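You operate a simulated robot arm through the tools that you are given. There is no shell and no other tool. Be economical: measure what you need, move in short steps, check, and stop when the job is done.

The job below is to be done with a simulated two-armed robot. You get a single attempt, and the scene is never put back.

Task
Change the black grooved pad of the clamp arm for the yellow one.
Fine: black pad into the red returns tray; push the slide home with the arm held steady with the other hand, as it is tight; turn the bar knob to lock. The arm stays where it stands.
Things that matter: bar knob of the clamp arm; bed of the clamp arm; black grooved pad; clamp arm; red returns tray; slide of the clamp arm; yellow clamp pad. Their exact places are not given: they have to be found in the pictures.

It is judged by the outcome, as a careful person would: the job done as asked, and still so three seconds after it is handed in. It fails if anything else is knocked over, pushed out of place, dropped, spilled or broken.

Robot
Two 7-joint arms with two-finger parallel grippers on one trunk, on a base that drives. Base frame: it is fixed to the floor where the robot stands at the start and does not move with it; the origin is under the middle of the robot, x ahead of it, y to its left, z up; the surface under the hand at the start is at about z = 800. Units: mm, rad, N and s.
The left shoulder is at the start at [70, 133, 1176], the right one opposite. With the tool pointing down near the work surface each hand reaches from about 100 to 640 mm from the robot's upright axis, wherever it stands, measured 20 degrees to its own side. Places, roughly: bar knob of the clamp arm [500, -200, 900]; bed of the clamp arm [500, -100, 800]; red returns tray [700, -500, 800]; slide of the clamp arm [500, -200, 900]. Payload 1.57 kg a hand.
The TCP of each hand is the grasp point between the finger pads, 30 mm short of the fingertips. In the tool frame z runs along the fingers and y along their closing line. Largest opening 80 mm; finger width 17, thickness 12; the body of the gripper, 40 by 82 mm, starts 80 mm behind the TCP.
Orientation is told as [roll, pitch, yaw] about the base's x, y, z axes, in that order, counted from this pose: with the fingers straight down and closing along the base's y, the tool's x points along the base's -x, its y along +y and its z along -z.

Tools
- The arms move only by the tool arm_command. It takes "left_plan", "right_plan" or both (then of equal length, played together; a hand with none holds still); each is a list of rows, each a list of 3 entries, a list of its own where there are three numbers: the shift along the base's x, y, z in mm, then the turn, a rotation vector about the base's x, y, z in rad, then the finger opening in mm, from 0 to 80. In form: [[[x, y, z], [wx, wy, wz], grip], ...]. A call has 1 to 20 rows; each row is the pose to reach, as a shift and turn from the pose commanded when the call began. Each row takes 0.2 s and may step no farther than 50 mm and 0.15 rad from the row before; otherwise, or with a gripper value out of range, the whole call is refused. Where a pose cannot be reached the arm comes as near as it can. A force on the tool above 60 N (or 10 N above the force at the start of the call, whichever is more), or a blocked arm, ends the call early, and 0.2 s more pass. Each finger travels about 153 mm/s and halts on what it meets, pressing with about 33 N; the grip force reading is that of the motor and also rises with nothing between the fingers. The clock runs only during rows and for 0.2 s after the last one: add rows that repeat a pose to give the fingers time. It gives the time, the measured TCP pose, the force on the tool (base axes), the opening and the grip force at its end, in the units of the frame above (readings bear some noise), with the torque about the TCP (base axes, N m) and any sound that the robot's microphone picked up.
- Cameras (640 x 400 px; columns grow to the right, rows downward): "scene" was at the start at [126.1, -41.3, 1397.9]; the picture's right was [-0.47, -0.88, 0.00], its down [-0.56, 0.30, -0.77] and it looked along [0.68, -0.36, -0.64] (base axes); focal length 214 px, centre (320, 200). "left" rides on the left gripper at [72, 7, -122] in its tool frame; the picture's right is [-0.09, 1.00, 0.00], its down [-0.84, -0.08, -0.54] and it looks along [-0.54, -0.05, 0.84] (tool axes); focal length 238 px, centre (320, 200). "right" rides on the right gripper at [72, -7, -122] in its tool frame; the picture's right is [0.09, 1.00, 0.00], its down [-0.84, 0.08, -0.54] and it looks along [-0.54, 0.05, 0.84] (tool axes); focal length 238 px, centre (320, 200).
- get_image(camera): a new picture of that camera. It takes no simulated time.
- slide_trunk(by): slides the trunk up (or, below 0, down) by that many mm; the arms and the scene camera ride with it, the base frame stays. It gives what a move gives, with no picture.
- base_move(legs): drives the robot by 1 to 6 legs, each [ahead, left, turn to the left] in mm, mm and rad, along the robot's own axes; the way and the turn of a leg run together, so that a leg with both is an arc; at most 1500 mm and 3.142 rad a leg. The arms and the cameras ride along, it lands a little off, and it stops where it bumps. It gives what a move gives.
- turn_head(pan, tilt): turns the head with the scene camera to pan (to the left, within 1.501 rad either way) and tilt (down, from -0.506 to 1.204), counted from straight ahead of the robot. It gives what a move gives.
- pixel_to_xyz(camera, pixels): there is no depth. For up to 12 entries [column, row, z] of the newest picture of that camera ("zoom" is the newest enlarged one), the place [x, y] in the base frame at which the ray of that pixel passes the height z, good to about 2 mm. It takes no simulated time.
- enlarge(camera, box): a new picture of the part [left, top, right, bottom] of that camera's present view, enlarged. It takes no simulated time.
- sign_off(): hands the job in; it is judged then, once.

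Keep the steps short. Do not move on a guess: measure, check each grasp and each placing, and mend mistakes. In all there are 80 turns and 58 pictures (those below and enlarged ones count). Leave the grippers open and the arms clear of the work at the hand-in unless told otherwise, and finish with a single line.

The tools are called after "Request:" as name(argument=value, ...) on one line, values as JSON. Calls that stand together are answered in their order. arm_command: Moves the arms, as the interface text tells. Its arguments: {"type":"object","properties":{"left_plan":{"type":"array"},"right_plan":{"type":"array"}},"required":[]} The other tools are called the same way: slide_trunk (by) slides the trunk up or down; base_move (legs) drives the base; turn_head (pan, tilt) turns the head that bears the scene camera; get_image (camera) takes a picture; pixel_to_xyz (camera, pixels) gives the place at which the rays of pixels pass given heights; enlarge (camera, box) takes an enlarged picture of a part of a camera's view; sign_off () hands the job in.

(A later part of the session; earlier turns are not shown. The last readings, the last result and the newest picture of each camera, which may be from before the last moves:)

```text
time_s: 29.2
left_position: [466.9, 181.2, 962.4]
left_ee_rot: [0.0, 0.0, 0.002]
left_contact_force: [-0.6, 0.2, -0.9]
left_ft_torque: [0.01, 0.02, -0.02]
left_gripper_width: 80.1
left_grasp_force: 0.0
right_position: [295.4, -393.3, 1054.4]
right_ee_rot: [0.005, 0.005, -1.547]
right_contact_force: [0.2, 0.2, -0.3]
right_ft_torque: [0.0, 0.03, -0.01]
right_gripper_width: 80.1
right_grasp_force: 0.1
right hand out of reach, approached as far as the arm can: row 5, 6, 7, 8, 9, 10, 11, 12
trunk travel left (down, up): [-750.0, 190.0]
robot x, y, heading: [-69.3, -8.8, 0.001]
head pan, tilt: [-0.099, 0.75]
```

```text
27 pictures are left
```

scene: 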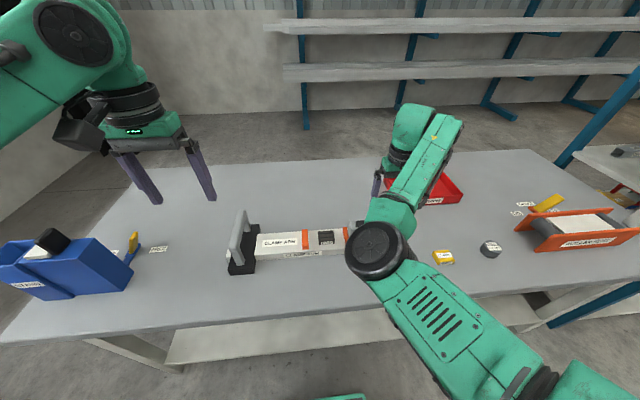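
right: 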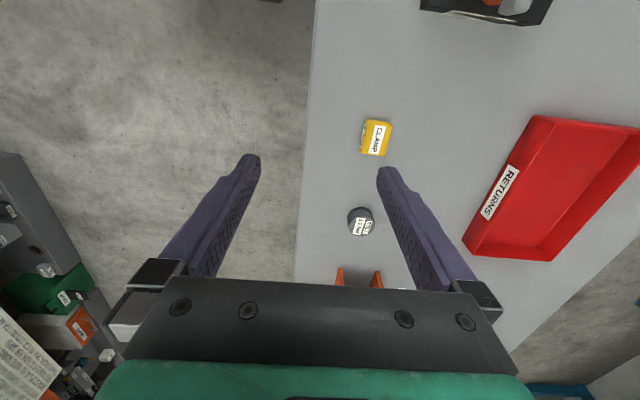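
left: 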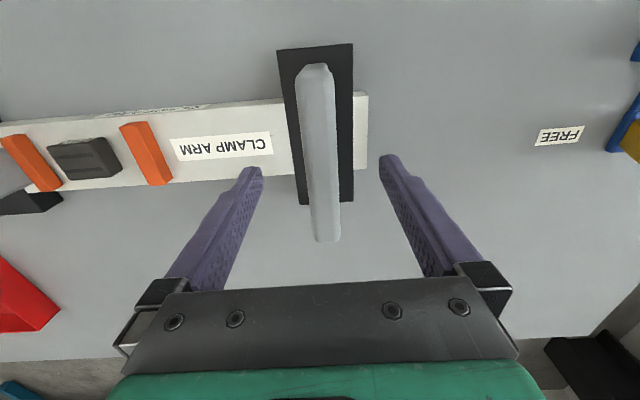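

The wrist can't turn -90° there, so the hand drifted to a clear spot at [295,-393,1054]. The left hand is nicely centred over the handle. I'll turn the right wrist the other way in two stages, first back to 0.

Request:
arm_command(right_plan=[[[10, 5, 0], [0, 0, 0.14], 80], [[20, 10, 0], [0, 0, 0.28], 80], [[30, 15, 0], [0, 0, 0.42], 80], [[40, 20, 0], [0, 0, 0.56], 80], [[50, 30, 0], [0, 0, 0.7], 80], [[60, 40, 0], [0, 0, 0.84], 80], [[80, 50, 0], [0, 0, 0.98], 80], [[100, 60, 0], [0, 0, 1.12], 80], [[120, 70, 0], [0, 0, 1.26], 80], [[140, 90, 0], [0, 0, 1.4], 80], [[160, 110, 0], [0, 0, 1.5], 80], [[175, 130, -10], [0, 0, 1.547], 80]])

Request:
arm_command(right_plan=[[[0, 0, 0], [0, 0, 0.14], 80], [[0, 0, 0], [0, 0, 0.28], 80], [[0, 0, 0], [0, 0, 0.42], 80], [[0, 0, 0], [0, 0, 0.56], 80], [[0, 0, 0], [0, 0, 0.7], 80], [[0, 0, 0], [0, 0, 0.84], 80], [[0, 0, 0], [0, 0, 0.98], 80], [[0, 0, 0], [0, 0, 1.12], 80], [[0, 0, 0], [0, 0, 1.26], 80], [[0, 0, 0], [0, 0, 1.4], 80], [[0, 0, 0], [0, 0, 1.5], 80], [[0, 0, 0], [0, 0, 1.571], 80]])

Request:
get_image(camera="right")

```text
time_s: 31.8
left_position: [467.8, 181.2, 963.8]
left_ee_rot: [0.001, 0.003, 0.003]
left_contact_force: [-0.5, 0.1, 0.4]
left_ft_torque: [0.04, 0.0, -0.01]
left_gripper_width: 79.9
left_grasp_force: 0.0
right_position: [478.0, -269.1, 1049.8]
right_ee_rot: [0.0, 0.002, -0.022]
right_contact_force: [0.2, -0.5, -0.8]
right_ft_torque: [0.01, 0.01, -0.02]
right_gripper_width: 80.1
right_grasp_force: 0.1
right hand out of reach, approached as far as the arm can: row 2, 3, 4, 5, 6, 7, 8, 10
trunk travel left (down, up): [-750.0, 190.0]
robot x, y, heading: [-69.1, -9.8, 0.005]
head pan, tilt: [-0.099, 0.75]
```

```text
time_s: 34.4
left_position: [468.1, 181.0, 962.6]
left_ee_rot: [0.0, -0.001, 0.001]
left_contact_force: [-0.5, 0.2, 1.4]
left_ft_torque: [-0.01, 0.02, -0.02]
left_gripper_width: 80.1
left_grasp_force: 0.1
right_position: [477.9, -270.8, 1052.5]
right_ee_rot: [0.001, 0.001, 1.551]
right_contact_force: [0.4, -0.5, -0.8]
right_ft_torque: [-0.02, 0.0, -0.03]
right_gripper_width: 80.0
right_grasp_force: 0.0
trunk travel left (down, up): [-750.0, 190.0]
robot x, y, heading: [-66.3, -5.7, -0.001]
head pan, tilt: [-0.099, 0.75]
```

```text
26 pictures are left
```

right: 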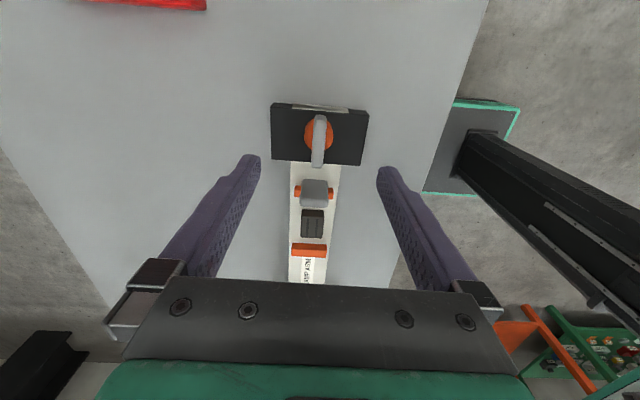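

+90° works: the bar lies across the closing line, and the knob is at about (318,137). I'll zoom in and measure the bar.

Request:
enlarge(camera="right", box=[265, 95, 375, 205])

Request:
pixel_to_xyz(camera="right", pixels=[[319, 118, 885], [318, 164, 885], [318, 140, 885], [318, 134, 862], [303, 134, 862], [334, 134, 862], [312, 140, 885], [326, 140, 885], [318, 190, 870]])

```text
3.64 times, centred on (320, 150) of right
```

zoom: 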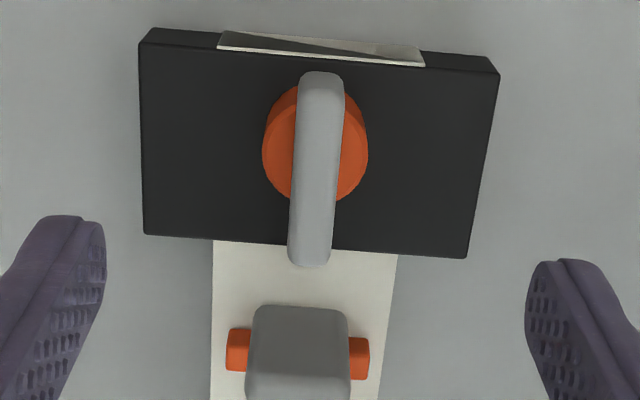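

```text
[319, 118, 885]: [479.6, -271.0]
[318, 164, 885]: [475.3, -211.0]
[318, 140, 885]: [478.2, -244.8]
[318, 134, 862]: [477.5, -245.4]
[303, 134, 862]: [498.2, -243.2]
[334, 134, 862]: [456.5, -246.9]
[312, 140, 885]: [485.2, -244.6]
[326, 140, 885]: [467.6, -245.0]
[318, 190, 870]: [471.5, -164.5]
```

The bar is about 60 mm long (y -271 to -211), 16 mm thick, centred at [477,-241]. The left hand goes down and grips the handle; the right hand lowers, open, around the bar to z 900.

Request:
arm_command(left_plan=[[[0, 0, -20], [0, 0, 0], 80], [[0, 0, -40], [0, 0, 0], 80], [[0, 0, -60], [0, 0, 0], 80], [[0, 0, -60], [0, 0, 0], 50], [[0, 0, -60], [0, 0, 0], 20], [[0, 0, -60], [0, 0, 0], 10], [[0, 0, -60], [0, 0, 0], 10]], right_plan=[[[-1, 15, -15], [0, 0, 0], 80], [[-1, 30, -40], [0, 0, 0], 80], [[-1, 30, -70], [0, 0, 0], 80], [[-1, 30, -100], [0, 0, 0], 80], [[-1, 30, -130], [0, 0, 0], 80], [[-1, 30, -150], [0, 0, 0], 80], [[-1, 30, -150], [0, 0, 0], 80]])

Request:
get_image(camera="right")

```text
time_s: 36.0
left_position: [468.6, 180.1, 903.6]
left_ee_rot: [0.001, 0.001, 0.003]
left_contact_force: [-1.1, 2.1, 0.7]
left_ft_torque: [0.18, -0.56, -0.54]
left_gripper_width: 26.0
left_grasp_force: 32.7
right_position: [470.9, -240.6, 902.4]
right_ee_rot: [0.0, 0.003, 1.55]
right_contact_force: [0.1, 0.5, 0.2]
right_ft_torque: [-0.01, 0.01, 0.0]
right_gripper_width: 79.9
right_grasp_force: 0.1
right hand out of reach, approached as far as the arm can: row 2
trunk travel left (down, up): [-750.0, 190.0]
robot x, y, heading: [-70.7, -5.9, 0.002]
head pan, tilt: [-0.099, 0.75]
```

```text
24 pictures are left
```

right: 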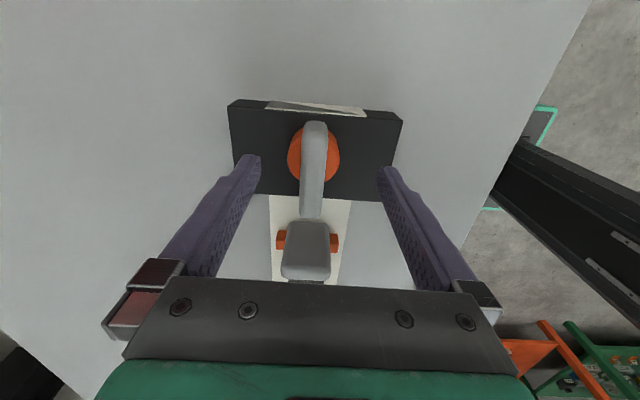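

The left hand holds the handle (26 mm, 33 N). The right hand is 5 mm off in x, so I'll shift it and close on the bar.

Request:
arm_command(right_plan=[[[5, 0, 0], [0, 0, 0], 80], [[5, 0, -2], [0, 0, 0], 55], [[5, 0, -2], [0, 0, 0], 30], [[5, 0, -2], [0, 0, 0], 10], [[5, 0, -2], [0, 0, 0], 10]])

Request:
get_image(camera="right")

```text
time_s: 37.2
left_position: [468.1, 179.4, 902.9]
left_ee_rot: [0.0, 0.0, 0.0]
left_contact_force: [-2.2, 1.5, 0.2]
left_ft_torque: [-0.06, -0.21, -0.44]
left_gripper_width: 26.0
left_grasp_force: 33.0
right_position: [479.4, -240.0, 900.7]
right_ee_rot: [0.001, 0.002, 1.547]
right_contact_force: [0.2, -0.5, 0.4]
right_ft_torque: [-0.08, 0.01, -0.01]
right_gripper_width: 15.8
right_grasp_force: 31.0
trunk travel left (down, up): [-750.0, 190.0]
robot x, y, heading: [-67.6, -8.4, 0.003]
head pan, tilt: [-0.099, 0.75]
```

```text
23 pictures are left
```

right: 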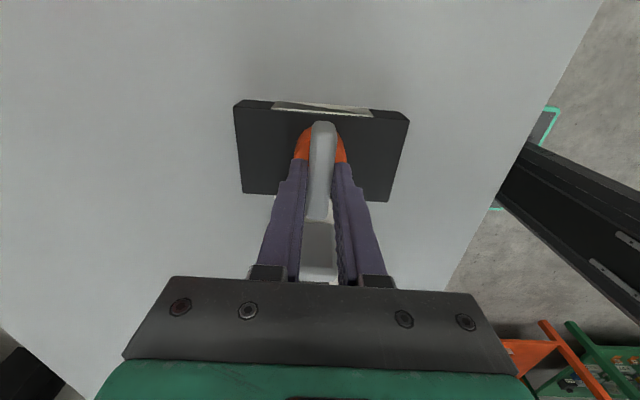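

The bar is gripped (15.8 mm). I'll test a small turn of -0.2 rad (clockwise from above) and watch torque and sound.

Request:
arm_command(right_plan=[[[5, 0, -2], [0, 0, -0.1], 10], [[5, 0, -2], [0, 0, -0.2], 10], [[5, 0, -2], [0, 0, -0.2], 10]])

```text
time_s: 38.0
left_position: [466.6, 179.4, 904.0]
left_ee_rot: [0.0, 0.0, 0.004]
left_contact_force: [3.2, -2.2, -0.5]
left_ft_torque: [0.15, 0.38, 0.85]
left_gripper_width: 25.7
left_grasp_force: 33.4
right_position: [483.2, -240.7, 901.0]
right_ee_rot: [-0.003, 0.0, 1.347]
right_contact_force: [-7.7, -0.4, 13.2]
right_ft_torque: [0.83, 0.13, 0.0]
right_gripper_width: 15.7
right_grasp_force: 31.4
trunk travel left (down, up): [-750.0, 190.0]
robot x, y, heading: [-70.9, -8.7, -0.003]
head pan, tilt: [-0.099, 0.75]
```

It turned freely (yaw 1.347, no torque about z). I repeated the +5/-2 shift by mistake, which caused a side load, so I'll undo that while turning on.

Request:
arm_command(right_plan=[[[-3, 0, 2], [0, 0, 0], 10], [[-5, 0, 2], [0, 0, -0.12], 10], [[-5, 0, 2], [0, 0, -0.24], 10], [[-5, 0, 2], [0, 0, -0.24], 10]])

Request:
get_image(camera="right")

```text
time_s: 39.0
left_position: [468.3, 180.3, 904.3]
left_ee_rot: [0.002, 0.002, 0.004]
left_contact_force: [-2.4, 5.3, 0.5]
left_ft_torque: [-0.12, 0.12, -0.72]
left_gripper_width: 25.8
left_grasp_force: 33.0
right_position: [480.3, -240.2, 901.0]
right_ee_rot: [0.001, 0.003, 1.107]
right_contact_force: [5.3, -3.5, 0.8]
right_ft_torque: [-0.53, 0.06, 0.01]
right_gripper_width: 15.9
right_grasp_force: 31.0
trunk travel left (down, up): [-750.0, 190.0]
robot x, y, heading: [-70.6, -5.9, -0.0]
head pan, tilt: [-0.099, 0.75]
```

```text
22 pictures are left
```

right: 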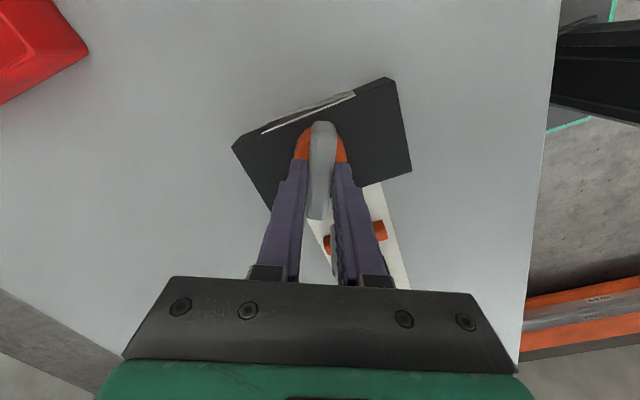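

The bar is turning with the hand, with little torque. I'll keep turning to 90° in total.

Request:
arm_command(right_plan=[[[2, 0, 0], [0, 0, -0.13], 10], [[2, 0, 0], [0, 0, -0.26], 10], [[2, 0, 0], [0, 0, -0.39], 10], [[2, 0, 0], [0, 0, -0.52], 10], [[2, 0, 0], [0, 0, -0.65], 10], [[2, 0, 0], [0, 0, -0.78], 10], [[2, 0, 0], [0, 0, -0.91], 10], [[2, 0, 0], [0, 0, -1.02], 10], [[2, 0, 0], [0, 0, -1.12], 10], [[2, 0, 0], [0, 0, -1.12], 10]])

Request:
enlarge(camera="right", box=[160, 50, 480, 250])

```text
time_s: 41.2
left_position: [468.8, 179.9, 902.6]
left_ee_rot: [-0.001, 0.001, 0.002]
left_contact_force: [-1.1, 9.9, 1.7]
left_ft_torque: [-0.19, -0.21, -0.31]
left_gripper_width: 25.7
left_grasp_force: 33.2
right_position: [482.4, -239.4, 900.6]
right_ee_rot: [0.001, 0.002, -0.012]
right_contact_force: [1.0, -6.6, -0.6]
right_ft_torque: [-0.15, -0.41, 0.39]
right_gripper_width: 15.5
right_grasp_force: 31.1
trunk travel left (down, up): [-750.0, 190.0]
robot x, y, heading: [-70.1, -10.5, -0.001]
head pan, tilt: [-0.099, 0.75]
```

```text
2.00 times, centred on (320, 150) of right
```

zoom: 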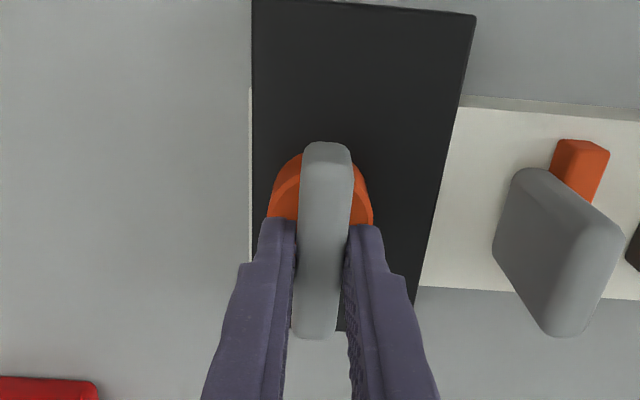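

The bar has now turned 90° to lie across the arm, and the torque rises (0.39) as if at its stop. I'll release the knob, go up, and move over to the grey tab at [477,-158] to test the slide.

Request:
arm_command(right_plan=[[[0, 0, 0], [0, 0, 0.01], 40], [[0, 0, 0], [0, 0, 0.01], 50], [[0, 0, 30], [0, 0, 0.01], 60], [[0, 0, 60], [0, 0, 0.01], 60], [[-2, 40, 60], [0, 0, 0.01], 60], [[-4, 81, 60], [0, 0, 0.01], 60], [[-4, 81, 30], [0, 0, 0.01], 60], [[-4, 81, 30], [0, 0, 0.01], 60]])

Request:
get_image(camera="right")

```text
time_s: 43.0
left_position: [468.6, 178.1, 903.9]
left_ee_rot: [0.0, 0.0, 0.002]
left_contact_force: [0.6, -1.4, -1.0]
left_ft_torque: [-0.01, -0.19, -0.02]
left_gripper_width: 25.5
left_grasp_force: 32.8
right_position: [478.6, -157.9, 928.0]
right_ee_rot: [-0.002, 0.002, -0.002]
right_contact_force: [0.3, -0.1, 0.0]
right_ft_torque: [0.02, -0.03, 0.01]
right_gripper_width: 60.0
right_grasp_force: 0.1
right hand out of reach, approached as far as the arm can: row 6
trunk travel left (down, up): [-750.0, 190.0]
robot x, y, heading: [-67.5, -5.1, 0.001]
head pan, tilt: [-0.099, 0.75]
```

```text
20 pictures are left
```

right: 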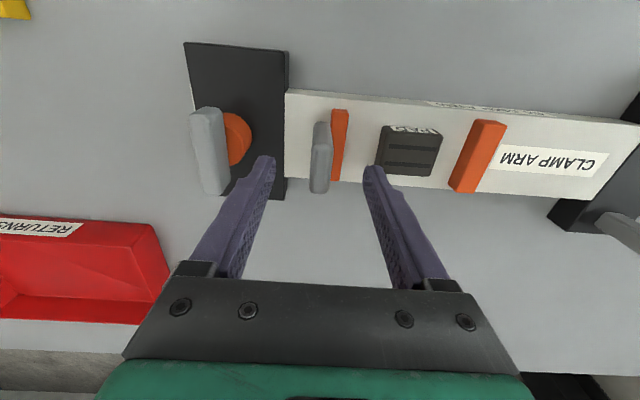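

The knob stays across, and the tab at (320,157) is centred between the fingers. I'll lower to z 886 and close on it.

Request:
arm_command(right_plan=[[[0, 0, -20], [0, 0, 0], 60], [[0, 0, -42], [0, 0, 0], 60], [[0, 0, -42], [0, 0, 0], 40], [[0, 0, -42], [0, 0, 0], 15], [[0, 0, -42], [0, 0, 0], 8], [[0, 0, -42], [0, 0, 0], 8]])

```text
time_s: 44.4
left_position: [469.1, 177.8, 903.0]
left_ee_rot: [-0.003, 0.002, 0.0]
left_contact_force: [0.4, -17.6, 0.7]
left_ft_torque: [0.11, 0.24, 0.26]
left_gripper_width: 25.8
left_grasp_force: 32.9
right_position: [480.0, -162.7, 888.0]
right_ee_rot: [-0.004, -0.002, -0.005]
right_contact_force: [4.4, 17.5, 6.1]
right_ft_torque: [0.35, -0.16, 0.05]
right_gripper_width: 23.8
right_grasp_force: 8.7
trunk travel left (down, up): [-750.0, 190.0]
robot x, y, heading: [-69.9, -7.2, 0.004]
head pan, tilt: [-0.099, 0.75]
```

The closing stopped at 24 mm with a 17 N side force, so something's uneven. I'll look.

Request:
enlarge(camera="right", box=[200, 80, 440, 230])

```text
2.67 times, centred on (320, 155) of right
```

zoom: 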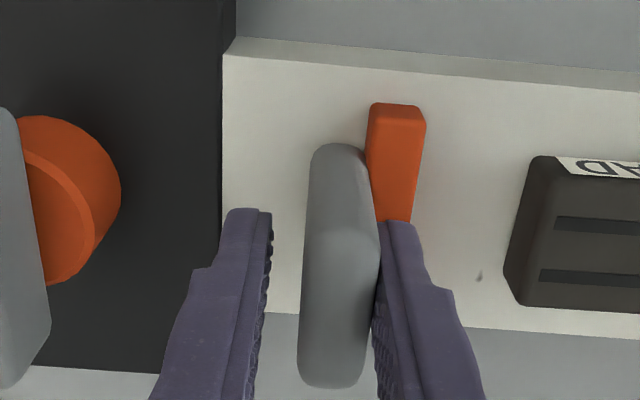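

The +y finger touches the tab, but the -y finger still has a gap of about 10 mm. I'll give the fingers more time and see whether the slide moves.

Request:
arm_command(right_plan=[[[0, 0, 0], [0, 0, 0], 8], [[0, 0, 0], [0, 0, 0], 8]])

Request:
enlarge(camera="right", box=[200, 80, 440, 230])

```text
time_s: 45.0
left_position: [468.7, 177.8, 904.6]
left_ee_rot: [-0.001, 0.0, 0.0]
left_contact_force: [-0.7, -20.4, 0.7]
left_ft_torque: [0.05, 0.03, 0.01]
left_gripper_width: 26.0
left_grasp_force: 32.4
right_position: [479.7, -164.1, 888.1]
right_ee_rot: [-0.004, 0.0, -0.007]
right_contact_force: [3.8, 19.5, 5.6]
right_ft_torque: [0.32, -0.11, 0.07]
right_gripper_width: 25.1
right_grasp_force: 10.0
trunk travel left (down, up): [-750.0, 190.0]
robot x, y, heading: [-72.3, -7.2, 0.006]
head pan, tilt: [-0.099, 0.75]
```

```text
2.67 times, centred on (320, 155) of right
```

zoom: 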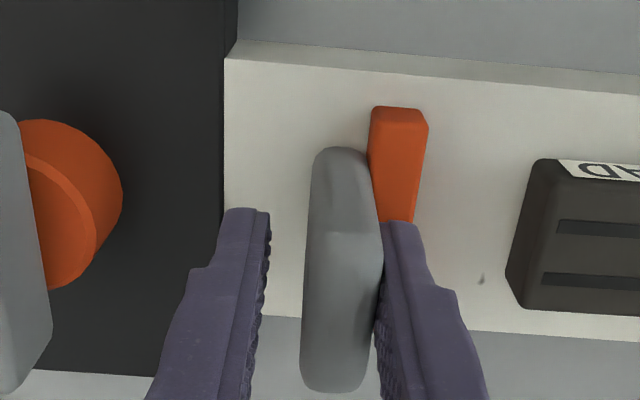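

I'll measure the tab, orange bar and fingers in this zoom.

Request:
pixel_to_xyz(camera="zoom", pixels=[[340, 150, 878], [340, 390, 878], [305, 300, 878], [381, 300, 878], [396, 108, 840], [265, 225, 858], [383, 235, 858], [518, 240, 844], [240, 45, 825], [482, 279, 825]])

```text
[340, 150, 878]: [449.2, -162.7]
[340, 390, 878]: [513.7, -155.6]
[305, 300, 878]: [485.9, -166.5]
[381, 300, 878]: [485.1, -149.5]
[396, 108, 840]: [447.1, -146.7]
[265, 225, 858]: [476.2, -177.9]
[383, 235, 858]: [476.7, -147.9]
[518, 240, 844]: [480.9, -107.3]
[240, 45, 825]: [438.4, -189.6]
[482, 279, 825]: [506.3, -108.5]
```

The hand seems to sit about 6 mm too far in -y and is dragging on the tab. I'll open, re-centre, and read the pose again with no contact.

Request:
arm_command(right_plan=[[[0, 0, 0], [0, 0, 0], 40], [[0, 0, 0], [0, 0, 0], 50], [[0, 0, 0], [0, 0, 0], 50]])

```text
time_s: 45.8
left_position: [468.5, 181.5, 903.5]
left_ee_rot: [-0.001, 0.0, 0.006]
left_contact_force: [1.0, 4.9, 1.2]
left_ft_torque: [0.04, 0.52, 0.08]
left_gripper_width: 26.1
left_grasp_force: 32.8
right_position: [479.0, -163.8, 888.0]
right_ee_rot: [-0.008, 0.003, -0.006]
right_contact_force: [-0.2, -0.7, 0.4]
right_ft_torque: [0.01, 0.01, 0.02]
right_gripper_width: 50.0
right_grasp_force: 0.0
trunk travel left (down, up): [-750.0, 190.0]
robot x, y, heading: [-70.6, -5.0, 0.002]
head pan, tilt: [-0.099, 0.75]
```

Unloaded, the hand rests at -163.8, so this was only a positioning offset. I'll shift +6 mm in y and close.

Request:
arm_command(right_plan=[[[0, 3, 0], [0, 0, 0], 50], [[0, 6, 0], [0, 0, 0], 50], [[0, 6, 0], [0, 0, 0], 30], [[0, 6, 0], [0, 0, 0], 8], [[0, 6, 0], [0, 0, 0], 8], [[0, 6, 0], [0, 0, 0], 8]])

```text
time_s: 47.2
left_position: [467.3, 179.6, 903.8]
left_ee_rot: [-0.002, -0.001, 0.001]
left_contact_force: [2.9, -5.2, 0.1]
left_ft_torque: [0.37, 0.1, 0.17]
left_gripper_width: 25.9
left_grasp_force: 33.0
right_position: [478.3, -156.3, 888.9]
right_ee_rot: [-0.007, -0.002, -0.007]
right_contact_force: [1.7, 8.4, 10.3]
right_ft_torque: [0.52, 0.46, 0.27]
right_gripper_width: 15.6
right_grasp_force: 31.7
trunk travel left (down, up): [-750.0, 190.0]
robot x, y, heading: [-70.0, -8.7, 0.005]
head pan, tilt: [-0.099, 0.75]
```

The tab is firmly gripped (15.6 mm, 32 N). I'll pull gently 8 mm in -y and watch force and position.

Request:
arm_command(right_plan=[[[0, -2, 1], [0, 0, 0], 8], [[0, -4, 1], [0, 0, 0], 8], [[0, -6, 1], [0, 0, 0], 8], [[0, -8, 1], [0, 0, 0], 8], [[0, -8, 1], [0, 0, 0], 8]])

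Request:
get_image(camera="right")

```text
time_s: 48.4
left_position: [468.5, 174.2, 903.7]
left_ee_rot: [-0.009, -0.001, -0.005]
left_contact_force: [-0.4, -38.9, -0.4]
left_ft_torque: [0.83, -0.21, 0.09]
left_gripper_width: 25.9
left_grasp_force: 32.8
right_position: [478.2, -163.1, 889.1]
right_ee_rot: [0.003, 0.002, -0.002]
right_contact_force: [-2.2, 40.2, 0.0]
right_ft_torque: [-0.06, 0.91, 0.07]
right_gripper_width: 15.5
right_grasp_force: 31.5
trunk travel left (down, up): [-750.0, 190.0]
robot x, y, heading: [-72.7, -7.6, 0.0]
head pan, tilt: [-0.099, 0.75]
```

```text
17 pictures are left
```

right: 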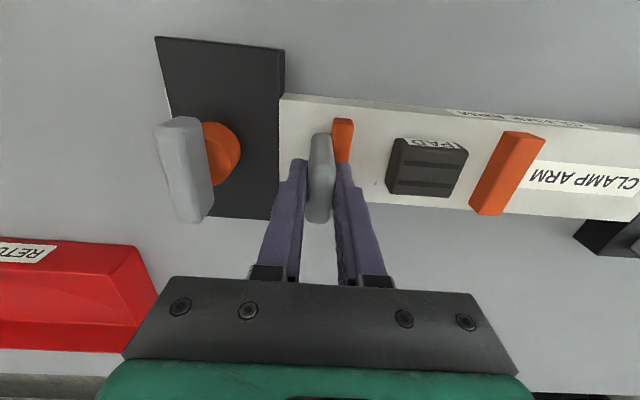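

With 40 N the slide didn't move and only the held arm flexed. I'll return, then test 8 mm the other way (+y).

Request:
arm_command(right_plan=[[[0, 3, 0], [0, 0, 0], 8], [[0, 6, 0], [0, 0, 0], 8], [[0, 8, 0], [0, 0, 0], 8], [[0, 11, 0], [0, 0, 0], 8], [[0, 14, 0], [0, 0, 0], 8], [[0, 14, 0], [0, 0, 0], 8]])

```text
time_s: 49.8
left_position: [468.7, 181.2, 904.6]
left_ee_rot: [0.006, 0.001, 0.005]
left_contact_force: [3.1, 2.4, 11.6]
left_ft_torque: [-0.41, 0.82, -0.35]
left_gripper_width: 25.8
left_grasp_force: 33.1
right_position: [479.9, -152.9, 891.4]
right_ee_rot: [-0.006, -0.002, -0.009]
right_contact_force: [0.3, -2.2, -8.9]
right_ft_torque: [0.15, -0.8, 0.2]
right_gripper_width: 15.6
right_grasp_force: 30.8
trunk travel left (down, up): [-750.0, 190.0]
robot x, y, heading: [-68.3, -6.0, -0.002]
head pan, tilt: [-0.099, 0.75]
```

Little force came back at -152.9, so it may be moving this way. I'll push 10 mm farther in +y.

Request:
arm_command(right_plan=[[[0, 3, 0], [0, 0, 0], 8], [[0, 6, 0], [0, 0, 0], 8], [[0, 10, 0], [0, 0, 0], 8], [[0, 10, 0], [0, 0, 0], 8]])

Request:
get_image(camera="right")

```text
time_s: 50.8
left_position: [468.6, 179.8, 903.9]
left_ee_rot: [-0.002, 0.003, 0.002]
left_contact_force: [3.3, 5.2, 10.8]
left_ft_torque: [0.01, 0.04, 0.14]
left_gripper_width: 26.2
left_grasp_force: 32.6
right_position: [481.0, -141.6, 890.5]
right_ee_rot: [-0.007, -0.001, -0.008]
right_contact_force: [-2.1, -0.4, -9.4]
right_ft_torque: [0.24, -0.45, 0.13]
right_gripper_width: 15.6
right_grasp_force: 31.7
trunk travel left (down, up): [-750.0, 190.0]
robot x, y, heading: [-65.6, -4.8, 0.001]
head pan, tilt: [-0.099, 0.75]
```

```text
16 pictures are left
```

right: 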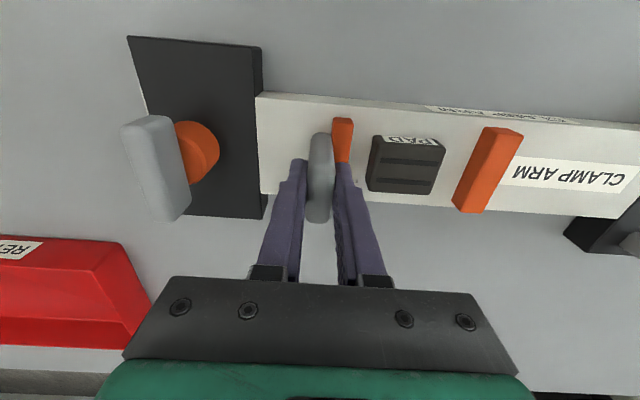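

The slide (tab and orange bar together) moves freely in +y, and -158 is its open end. So turning the knob freed it. I'll put the slide back at the open end, let go and rise, then retry the pad.

Request:
arm_command(right_plan=[[[0, -4, 0], [0, 0, 0], 8], [[0, -8, 0], [0, 0, 0], 8], [[0, -12, 0], [0, 0, 0], 8], [[0, -15, 0], [0, 0, 0], 8], [[0, -15, 0], [0, 0, 0], 8], [[0, -15, 0], [0, 0, 0], 30], [[0, -15, 0], [0, 0, 0], 50], [[0, -15, 20], [0, 0, 0], 60], [[0, -15, 40], [0, 0, 0], 66], [[0, 30, 40], [0, 0, 0], 66], [[0, 67, 40], [0, 0, 0], 66], [[0, 67, 40], [0, 0, 0], 66]])

```text
time_s: 53.4
left_position: [468.5, 179.1, 903.2]
left_ee_rot: [0.001, 0.002, 0.002]
left_contact_force: [-2.4, -1.2, -1.6]
left_ft_torque: [-0.16, 0.65, -0.38]
left_gripper_width: 25.9
left_grasp_force: 32.8
right_position: [482.6, -78.0, 928.4]
right_ee_rot: [-0.002, 0.002, -0.003]
right_contact_force: [1.1, 0.5, -0.5]
right_ft_torque: [-0.02, -0.02, 0.02]
right_gripper_width: 66.1
right_grasp_force: 0.1
right hand out of reach, approached as far as the arm can: row 11, 12
trunk travel left (down, up): [-750.0, 190.0]
robot x, y, heading: [-72.4, -7.5, -0.0]
head pan, tilt: [-0.099, 0.75]
```

The hand is at [483,-78,928], nearly over the pad. I'll descend 70 mm with a small y trim, then look.

Request:
arm_command(right_plan=[[[-1, 1, -20], [0, 0, 0], 66], [[-1, 2, -40], [0, 0, 0], 66], [[-1, 3, -60], [0, 0, 0], 66], [[-1, 3, -70], [0, 0, 0], 66], [[-1, 3, -70], [0, 0, 0], 66]])

Request:
get_image(camera="right")

```text
time_s: 54.4
left_position: [464.4, 180.3, 905.2]
left_ee_rot: [0.001, -0.005, 0.005]
left_contact_force: [-1.1, 2.4, 6.1]
left_ft_torque: [-0.31, 0.17, 0.1]
left_gripper_width: 26.0
left_grasp_force: 32.7
right_position: [484.7, -86.9, 881.2]
right_ee_rot: [-0.004, -0.03, -0.004]
right_contact_force: [-8.4, 1.7, 17.8]
right_ft_torque: [0.68, 0.44, 0.26]
right_gripper_width: 68.1
right_grasp_force: 1.3
right hand out of reach, approached as far as the arm can: row 3, 4
trunk travel left (down, up): [-750.0, 190.0]
robot x, y, heading: [-71.8, -5.0, -0.001]
head pan, tilt: [-0.099, 0.75]
stopped in row 4 (right hand): the force on the tool passed its limit at 70 N (the readings are from after the stop); the commanded pose is now the measured one
```

```text
15 pictures are left
```

right: 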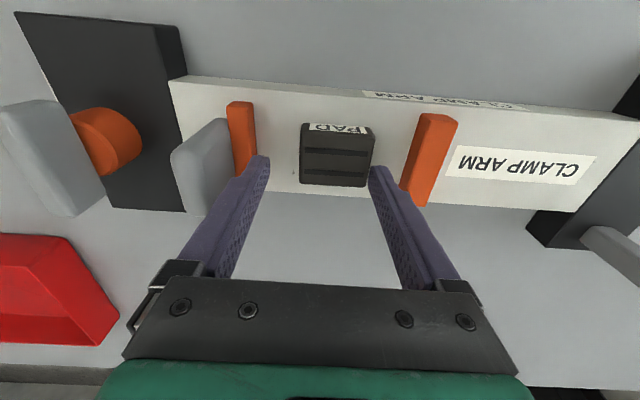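

The arm drifted to -87 at its reach limit and a finger touched the pad's top. I'll back up, release the handle, and shift the base left so the pad is well in reach.

Request:
arm_command(right_plan=[[[0, 0, 25], [0, 0, 0], 66], [[0, 0, 60], [0, 0, 0], 66], [[0, 0, 95], [0, 0, 0], 66], [[0, 0, 95], [0, 0, 0], 66], [[0, 0, 95], [0, 0, 0], 66]], left_plan=[[[0, 0, 0], [0, 0, 0], 40], [[0, 0, 0], [0, 0, 0], 80], [[0, 0, 30], [0, 0, 0], 80], [[0, 0, 70], [0, 0, 0], 80], [[0, 0, 110], [0, 0, 0], 80]])

Request:
base_move(legs=[[0, 170, 0]])

```text
time_s: 55.6
left_position: [467.6, 179.7, 1012.2]
left_ee_rot: [0.001, 0.001, 0.005]
left_contact_force: [-0.3, -0.5, 0.0]
left_ft_torque: [-0.01, 0.0, -0.02]
left_gripper_width: 80.1
left_grasp_force: 0.0
right_position: [489.7, -86.6, 969.3]
right_ee_rot: [-0.002, -0.022, -0.004]
right_contact_force: [-0.6, 0.4, 0.6]
right_ft_torque: [-0.02, -0.07, 0.0]
right_gripper_width: 65.8
right_grasp_force: 0.1
trunk travel left (down, up): [-750.0, 190.0]
robot x, y, heading: [-69.5, -7.7, -0.002]
head pan, tilt: [-0.099, 0.75]
```

```text
time_s: 57.0
left_position: [467.3, 347.0, 1010.5]
left_ee_rot: [0.0, 0.003, 0.005]
left_contact_force: [-0.6, 0.5, 0.4]
left_ft_torque: [0.03, 0.02, 0.01]
left_gripper_width: 79.9
left_grasp_force: 0.0
right_position: [490.7, 79.3, 968.8]
right_ee_rot: [-0.001, -0.022, -0.005]
right_contact_force: [-0.6, 0.1, 0.2]
right_ft_torque: [0.02, -0.01, -0.05]
right_gripper_width: 65.7
right_grasp_force: 0.0
trunk travel left (down, up): [-750.0, 190.0]
robot x, y, heading: [-69.7, 162.6, -0.003]
head pan, tilt: [-0.099, 0.75]
```

Now to above the pad at [481,-75,925], removing the small tilt.

Request:
arm_command(right_plan=[[[-3, -40, 0], [0, 0.01, 0], 66], [[-6, -80, 0], [0, 0.022, 0], 66], [[-10, -120, 0], [0, 0.022, 0], 66], [[-10, -154, -10], [0, 0.022, 0], 66], [[-10, -154, -44], [0, 0.022, 0], 66], [[-10, -154, -44], [0, 0.022, 0], 66]])

Request:
get_image(camera="right")

Request:
pixel_to_xyz(camera="right", pixels=[[320, 140, 844]])

```text
time_s: 58.5
left_position: [467.3, 346.7, 1009.9]
left_ee_rot: [-0.001, 0.002, 0.004]
left_contact_force: [0.1, 0.2, -0.2]
left_ft_torque: [0.05, 0.04, 0.01]
left_gripper_width: 80.1
left_grasp_force: 0.0
right_position: [481.4, -72.9, 923.5]
right_ee_rot: [-0.004, -0.002, -0.006]
right_contact_force: [-0.5, -0.7, -0.3]
right_ft_torque: [0.02, -0.01, 0.05]
right_gripper_width: 66.1
right_grasp_force: 0.0
right hand out of reach, approached as far as the arm can: row 1, 2
trunk travel left (down, up): [-750.0, 190.0]
robot x, y, heading: [-66.9, 163.8, -0.005]
head pan, tilt: [-0.099, 0.75]
```

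```text
14 pictures are left
```

right: 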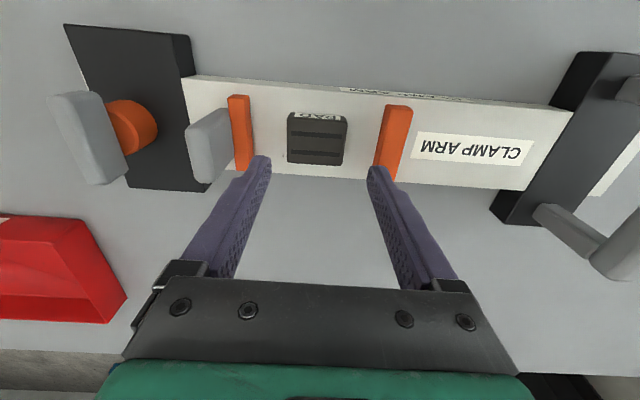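

```text
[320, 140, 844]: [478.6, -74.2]
```

All is in place; the pad's centre is at y of about -76. I'll descend to 857, close, and lift slowly 10 mm.

Request:
arm_command(right_plan=[[[0, -2, -25], [0, 0, 0], 66], [[0, -2, -45], [0, 0, 0], 66], [[0, -2, -60], [0, 0, 0], 66], [[0, -2, -67], [0, 0, 0], 66], [[0, -2, -67], [0, 0, 0], 52], [[0, -2, -67], [0, 0, 0], 38], [[0, -2, -67], [0, 0, 0], 30], [[0, -2, -67], [0, 0, 0], 30], [[0, -2, -65], [0, 0, 0], 30], [[0, -2, -63], [0, 0, 0], 30], [[0, -2, -61], [0, 0, 0], 30], [[0, -2, -58], [0, 0, 0], 30], [[0, -2, -55], [0, 0, 0], 30], [[0, -2, -55], [0, 0, 0], 30]])

Request:
get_image(camera="right")

```text
time_s: 61.5
left_position: [468.0, 347.4, 1010.3]
left_ee_rot: [0.0, 0.001, 0.004]
left_contact_force: [0.6, -0.1, 0.1]
left_ft_torque: [-0.03, 0.01, -0.02]
left_gripper_width: 80.0
left_grasp_force: 0.1
right_position: [480.1, -73.3, 868.9]
right_ee_rot: [-0.002, 0.001, -0.005]
right_contact_force: [-0.2, -0.1, 0.1]
right_ft_torque: [0.0, 0.0, 0.04]
right_gripper_width: 48.8
right_grasp_force: 33.1
trunk travel left (down, up): [-750.0, 190.0]
robot x, y, heading: [-67.8, 162.7, -0.002]
head pan, tilt: [-0.099, 0.75]
```

```text
13 pictures are left
```

right: 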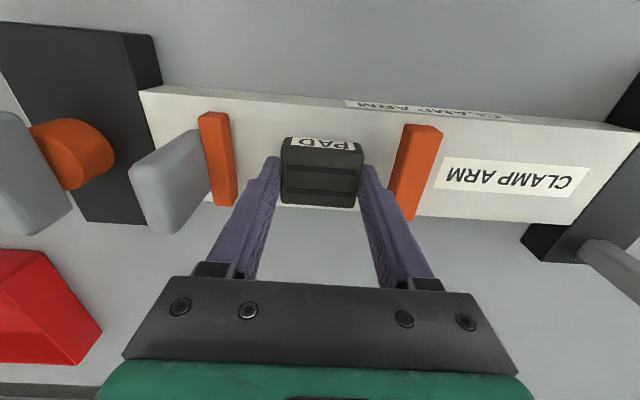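

The grip still reads 48.8 mm after a 12 mm lift, and the pad's image kept its size relative to the fingers. I'll raise it 60 mm more and check.

Request:
arm_command(right_plan=[[[0, 0, 8], [0, 0, 0], 30], [[0, 0, 18], [0, 0, 0], 30], [[0, 0, 30], [0, 0, 0], 30], [[0, 0, 45], [0, 0, 0], 30], [[0, 0, 60], [0, 0, 0], 30], [[0, 0, 60], [0, 0, 0], 30]])

Request:
get_image(camera="right")

```text
time_s: 62.9
left_position: [469.0, 347.9, 1009.7]
left_ee_rot: [-0.001, 0.001, 0.004]
left_contact_force: [1.5, -0.3, 0.6]
left_ft_torque: [-0.05, -0.01, 0.01]
left_gripper_width: 80.1
left_grasp_force: 0.1
right_position: [480.9, -73.5, 928.2]
right_ee_rot: [-0.004, -0.001, -0.004]
right_contact_force: [-0.1, -0.5, 0.3]
right_ft_torque: [0.01, 0.02, -0.03]
right_gripper_width: 48.9
right_grasp_force: 33.2
trunk travel left (down, up): [-750.0, 190.0]
robot x, y, heading: [-67.6, 161.9, -0.001]
head pan, tilt: [-0.099, 0.75]
```

```text
12 pictures are left
```

right: 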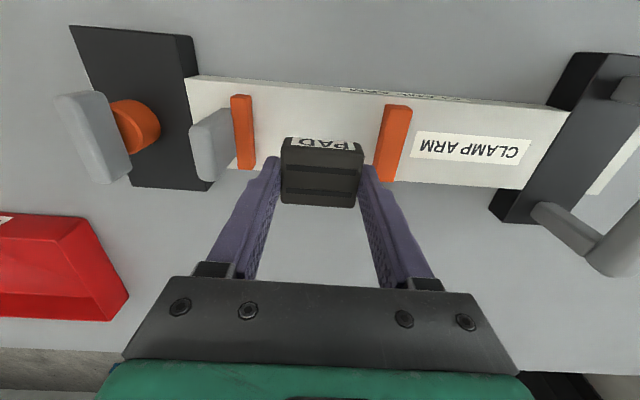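

The black pad is in the hand. I'll raise it another 60 mm, then drive right about 463 mm and forward about 128 mm so the tray's near part comes into reach.

Request:
arm_command(right_plan=[[[0, 0, 20], [0, 0, 0], 30], [[0, 0, 40], [0, 0, 0], 30], [[5, 0, 60], [0, 0, 0], 30], [[5, 0, 60], [0, 0, 0], 30]])

Request:
base_move(legs=[[0, -463, 0], [70, 0, 0], [58, 0, 0]])

```text
time_s: 63.9
left_position: [469.2, 347.9, 1010.9]
left_ee_rot: [0.0, 0.001, 0.004]
left_contact_force: [-0.2, -0.4, 0.3]
left_ft_torque: [-0.01, 0.03, 0.01]
left_gripper_width: 80.2
left_grasp_force: 0.0
right_position: [484.2, -73.1, 988.3]
right_ee_rot: [-0.003, 0.0, -0.005]
right_contact_force: [-0.1, -0.7, -0.1]
right_ft_torque: [-0.02, 0.01, -0.01]
right_gripper_width: 49.0
right_grasp_force: 33.5
trunk travel left (down, up): [-750.0, 190.0]
robot x, y, heading: [-66.2, 165.2, -0.0]
head pan, tilt: [-0.099, 0.75]
```

```text
time_s: 67.7
left_position: [591.5, -94.5, 1012.6]
left_ee_rot: [0.002, -0.003, 0.003]
left_contact_force: [0.1, 0.3, 0.4]
left_ft_torque: [0.01, -0.02, -0.02]
left_gripper_width: 80.2
left_grasp_force: 0.0
right_position: [606.7, -515.4, 991.6]
right_ee_rot: [-0.004, -0.007, -0.008]
right_contact_force: [0.0, -0.3, -0.3]
right_ft_torque: [0.03, -0.03, 0.02]
right_gripper_width: 48.9
right_grasp_force: 33.2
trunk travel left (down, up): [-750.0, 190.0]
robot x, y, heading: [61.6, -278.8, -0.003]
head pan, tilt: [-0.099, 0.75]
```

No bump and still gripping. I'll go 40 mm farther forward and 20 mm right to be comfortably in reach.

Request:
base_move(legs=[[40, -20, 0]])

Request:
get_image(camera="right")

Request:
pixel_to_xyz(camera="right", pixels=[[320, 170, 803]])

```text
time_s: 68.6
left_position: [631.6, -113.1, 1011.1]
left_ee_rot: [-0.002, -0.003, 0.001]
left_contact_force: [-1.3, 0.1, 0.1]
left_ft_torque: [-0.04, 0.0, 0.0]
left_gripper_width: 79.9
left_grasp_force: 0.0
right_position: [646.1, -533.6, 992.3]
right_ee_rot: [-0.005, -0.004, -0.007]
right_contact_force: [-0.7, 0.0, 0.4]
right_ft_torque: [-0.02, -0.05, 0.02]
right_gripper_width: 49.0
right_grasp_force: 33.2
trunk travel left (down, up): [-750.0, 190.0]
robot x, y, heading: [99.0, -298.8, -0.001]
head pan, tilt: [-0.099, 0.75]
```

```text
11 pictures are left
```

right: 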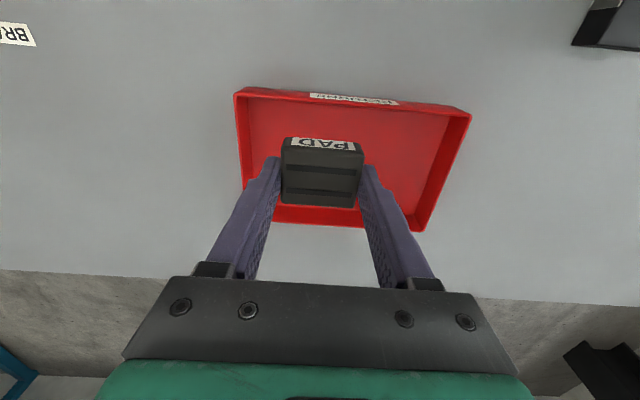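

```text
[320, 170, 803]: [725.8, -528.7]
```

The tray is under the hand. I'll move to [693,-507] and lower to z 843 slowly, just above the tray floor.

Request:
arm_command(right_plan=[[[16, 9, 0], [0, 0, 0], 30], [[32, 18, 0], [0, 0, 0], 30], [[47, 27, 0], [0, 0, 0], 30], [[47, 27, -25], [0, 0, 0], 30], [[47, 27, -50], [0, 0, 0], 30], [[47, 27, -75], [0, 0, 0], 30], [[47, 27, -100], [0, 0, 0], 30], [[47, 27, -120], [0, 0, 0], 30], [[47, 27, -135], [0, 0, 0], 30], [[47, 27, -149], [0, 0, 0], 30], [[47, 27, -149], [0, 0, 0], 30]])

```text
time_s: 71.0
left_position: [635.3, -114.0, 1010.9]
left_ee_rot: [-0.001, 0.003, 0.003]
left_contact_force: [-0.3, 0.7, 0.4]
left_ft_torque: [0.02, 0.03, 0.01]
left_gripper_width: 79.8
left_grasp_force: 0.1
right_position: [696.1, -508.6, 838.6]
right_ee_rot: [-0.003, -0.002, -0.006]
right_contact_force: [-0.4, -0.1, 0.6]
right_ft_torque: [0.02, 0.0, -0.03]
right_gripper_width: 49.0
right_grasp_force: 33.4
trunk travel left (down, up): [-750.0, 190.0]
robot x, y, heading: [96.9, -300.8, 0.004]
head pan, tilt: [-0.099, 0.75]
```

No contact yet. I'll lower 3 mm more, open, then rise straight up and look.

Request:
arm_command(right_plan=[[[0, 0, -3], [0, 0, 0], 30], [[0, 0, -3], [0, 0, 0], 40], [[0, 0, -3], [0, 0, 0], 60], [[0, 0, -3], [0, 0, 0], 72], [[0, 0, -3], [0, 0, 0], 72], [[0, 0, 25], [0, 0, 0], 72], [[0, 0, 65], [0, 0, 0], 72], [[0, 0, 105], [0, 0, 0], 72], [[0, 0, 145], [0, 0, 0], 72]])

Request:
get_image(camera="right")

```text
time_s: 73.0
left_position: [634.8, -112.5, 1009.8]
left_ee_rot: [-0.001, 0.001, 0.001]
left_contact_force: [0.5, 0.9, 0.5]
left_ft_torque: [-0.02, 0.01, 0.02]
left_gripper_width: 80.3
left_grasp_force: 0.1
right_position: [697.4, -509.4, 985.4]
right_ee_rot: [-0.006, -0.002, -0.005]
right_contact_force: [-0.5, -0.1, 0.1]
right_ft_torque: [0.0, -0.01, -0.02]
right_gripper_width: 72.1
right_grasp_force: 0.1
trunk travel left (down, up): [-750.0, 190.0]
robot x, y, heading: [96.6, -297.4, -0.002]
head pan, tilt: [-0.099, 0.75]
```

```text
10 pictures are left
```

right: 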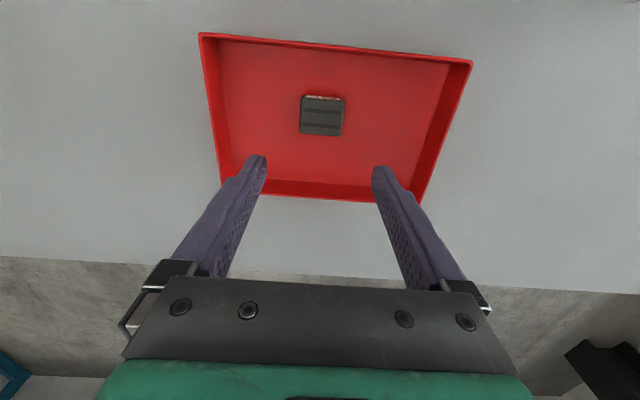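

The black pad lies flat in the red tray. Next I'll drive back 227 mm and left 90 mm to bring the yellow pad into good reach.

Request:
base_move(legs=[[-227, 90, 0]])

Request:
arm_command(right_plan=[[[-25, 0, -20], [0, 0, 0], 72], [[-55, -5, -40], [0, 0, 0], 72], [[-70, -8, -65], [0, 0, 0], 72], [[-70, -8, -65], [0, 0, 0], 72]])

Request:
get_image(camera="right")

```text
time_s: 74.8
left_position: [405.8, -24.7, 1009.4]
left_ee_rot: [-0.001, 0.001, 0.003]
left_contact_force: [0.7, 0.7, 0.1]
left_ft_torque: [-0.01, -0.03, 0.02]
left_gripper_width: 80.1
left_grasp_force: 0.0
right_position: [469.1, -420.0, 983.0]
right_ee_rot: [-0.001, 0.0, -0.006]
right_contact_force: [-0.2, -0.2, -0.8]
right_ft_torque: [0.0, 0.02, 0.02]
right_gripper_width: 72.0
right_grasp_force: 0.0
trunk travel left (down, up): [-750.0, 190.0]
robot x, y, heading: [-131.9, -209.0, -0.001]
head pan, tilt: [-0.099, 0.75]
```

```text
time_s: 75.8
left_position: [405.2, -23.4, 1010.1]
left_ee_rot: [0.0, 0.001, 0.003]
left_contact_force: [0.3, 0.5, 0.5]
left_ft_torque: [0.03, 0.01, 0.03]
left_gripper_width: 79.8
left_grasp_force: 0.0
right_position: [397.9, -429.8, 917.3]
right_ee_rot: [-0.003, -0.002, -0.006]
right_contact_force: [0.5, -0.9, 0.5]
right_ft_torque: [-0.04, -0.01, 0.01]
right_gripper_width: 71.9
right_grasp_force: 0.1
trunk travel left (down, up): [-750.0, 190.0]
robot x, y, heading: [-134.4, -205.7, -0.002]
head pan, tilt: [-0.099, 0.75]
```

```text
9 pictures are left
```

right: 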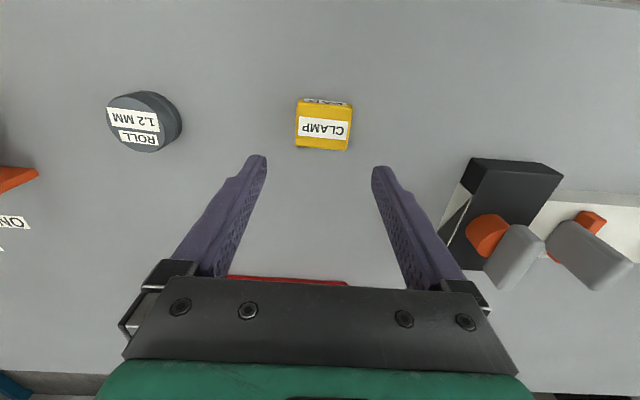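

Request:
pixel_to_xyz(camera="right", pixels=[[297, 104, 820], [353, 107, 820], [296, 147, 820], [347, 150, 820], [323, 128, 820]])

```text
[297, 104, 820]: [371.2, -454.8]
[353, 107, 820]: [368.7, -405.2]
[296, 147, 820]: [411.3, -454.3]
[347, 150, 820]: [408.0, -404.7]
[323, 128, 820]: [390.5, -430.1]
```

The yellow pad's centre is [390,-430], turned about +0.05 rad. I'll align, descend to z 834, and close.

Request:
arm_command(right_plan=[[[-4, 0, -20], [0, 0, 0.03], 72], [[-8, 0, -45], [0, 0, 0.055], 72], [[-8, 0, -65], [0, 0, 0.055], 72], [[-8, 0, -76], [0, 0, 0.055], 72], [[-8, 0, -83], [0, 0, 0.055], 72], [[-8, 0, -83], [0, 0, 0.055], 55], [[-8, 0, -83], [0, 0, 0.055], 38], [[-8, 0, -83], [0, 0, 0.055], 30], [[-8, 0, -83], [0, 0, 0.055], 30]])

```text
time_s: 77.8
left_position: [404.5, -24.4, 1011.3]
left_ee_rot: [0.0, -0.001, 0.003]
left_contact_force: [-0.4, 0.2, 0.1]
left_ft_torque: [-0.02, 0.01, -0.01]
left_gripper_width: 80.2
left_grasp_force: 0.1
right_position: [389.8, -441.2, 837.4]
right_ee_rot: [-0.023, -0.004, 0.036]
right_contact_force: [3.7, 0.8, 6.8]
right_ft_torque: [0.2, -0.15, -0.12]
right_gripper_width: 49.0
right_grasp_force: 32.9
trunk travel left (down, up): [-750.0, 190.0]
robot x, y, heading: [-135.6, -208.6, -0.003]
head pan, tilt: [-0.099, 0.75]
```

It's gripped at 49 mm. I'll lift slowly to 120 mm and look.

Request:
arm_command(right_plan=[[[0, 0, 3], [0, 0, 0], 30], [[0, 0, 7], [0, 0, 0], 30], [[0, 0, 14], [0, 0, 0], 30], [[0, 0, 28], [0, 0, 0], 30], [[0, 0, 45], [0, 0, 0], 30], [[0, 0, 70], [0, 0, 0], 30], [[3, 0, 95], [0, 0, 0], 30], [[8, 0, 120], [0, 0, 0], 30], [[20, 0, 140], [0, 0, -0.05], 30], [[40, 0, 150], [0, 0, -0.055], 30], [[40, 0, 150], [0, 0, -0.055], 30]])

Request:
get_image(camera="right")

```text
time_s: 80.2
left_position: [403.6, -24.1, 1010.3]
left_ee_rot: [0.001, 0.003, 0.003]
left_contact_force: [-1.1, -0.4, 0.6]
left_ft_torque: [0.02, -0.03, 0.0]
left_gripper_width: 80.0
left_grasp_force: 0.1
right_position: [429.6, -429.9, 984.4]
right_ee_rot: [-0.003, -0.002, -0.003]
right_contact_force: [0.4, -0.8, -0.6]
right_ft_torque: [-0.03, 0.01, -0.02]
right_gripper_width: 48.8
right_grasp_force: 33.4
trunk travel left (down, up): [-750.0, 190.0]
robot x, y, heading: [-134.3, -211.9, -0.001]
head pan, tilt: [-0.099, 0.75]
```

```text
8 pictures are left
```

right: 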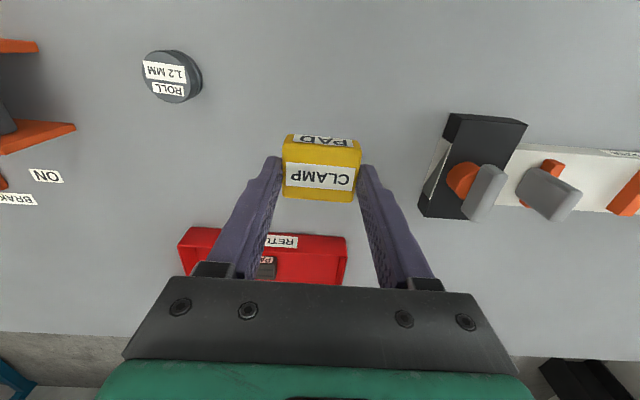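

The yellow pad is held square, as the black one was. I'll drive left 373 mm and forward 66 mm, back to the bed position.

Request:
base_move(legs=[[66, 373, 0]])

```text
time_s: 82.6
left_position: [471.5, 347.6, 1011.0]
left_ee_rot: [0.001, 0.003, 0.005]
left_contact_force: [0.0, -0.7, -0.6]
left_ft_torque: [-0.02, -0.01, 0.0]
left_gripper_width: 79.8
left_grasp_force: 0.1
right_position: [495.6, -57.8, 983.5]
right_ee_rot: [-0.001, 0.0, -0.003]
right_contact_force: [-0.5, -0.9, -0.1]
right_ft_torque: [0.0, -0.01, -0.02]
right_gripper_width: 48.8
right_grasp_force: 32.5
trunk travel left (down, up): [-750.0, 190.0]
robot x, y, heading: [-65.1, 162.3, -0.002]
head pan, tilt: [-0.099, 0.75]
```

Moving to above the bed at [482,-74.5,925].

Request:
arm_command(right_plan=[[[-5, -6, -10], [0, 0, 0], 30], [[-10, -12, -25], [0, 0, 0], 30], [[-13, -16.5, -45], [0, 0, 0], 30], [[-13, -16.5, -58], [0, 0, 0], 30], [[-13, -16.5, -58], [0, 0, 0], 30]])

Request:
get_image(camera="right")

```text
time_s: 83.8
left_position: [470.2, 347.3, 1009.3]
left_ee_rot: [0.0, 0.002, 0.006]
left_contact_force: [0.1, -0.2, -0.1]
left_ft_torque: [0.01, -0.01, -0.02]
left_gripper_width: 79.9
left_grasp_force: 0.2
right_position: [484.4, -73.6, 928.2]
right_ee_rot: [-0.003, -0.002, -0.004]
right_contact_force: [0.2, 0.3, -0.8]
right_ft_torque: [0.03, 0.01, 0.0]
right_gripper_width: 49.2
right_grasp_force: 32.9
trunk travel left (down, up): [-750.0, 190.0]
robot x, y, heading: [-65.3, 161.7, 0.0]
head pan, tilt: [-0.099, 0.75]
```

```text
7 pictures are left
```

right: 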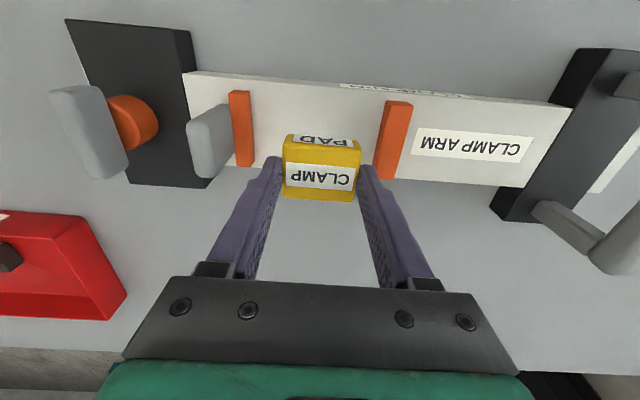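

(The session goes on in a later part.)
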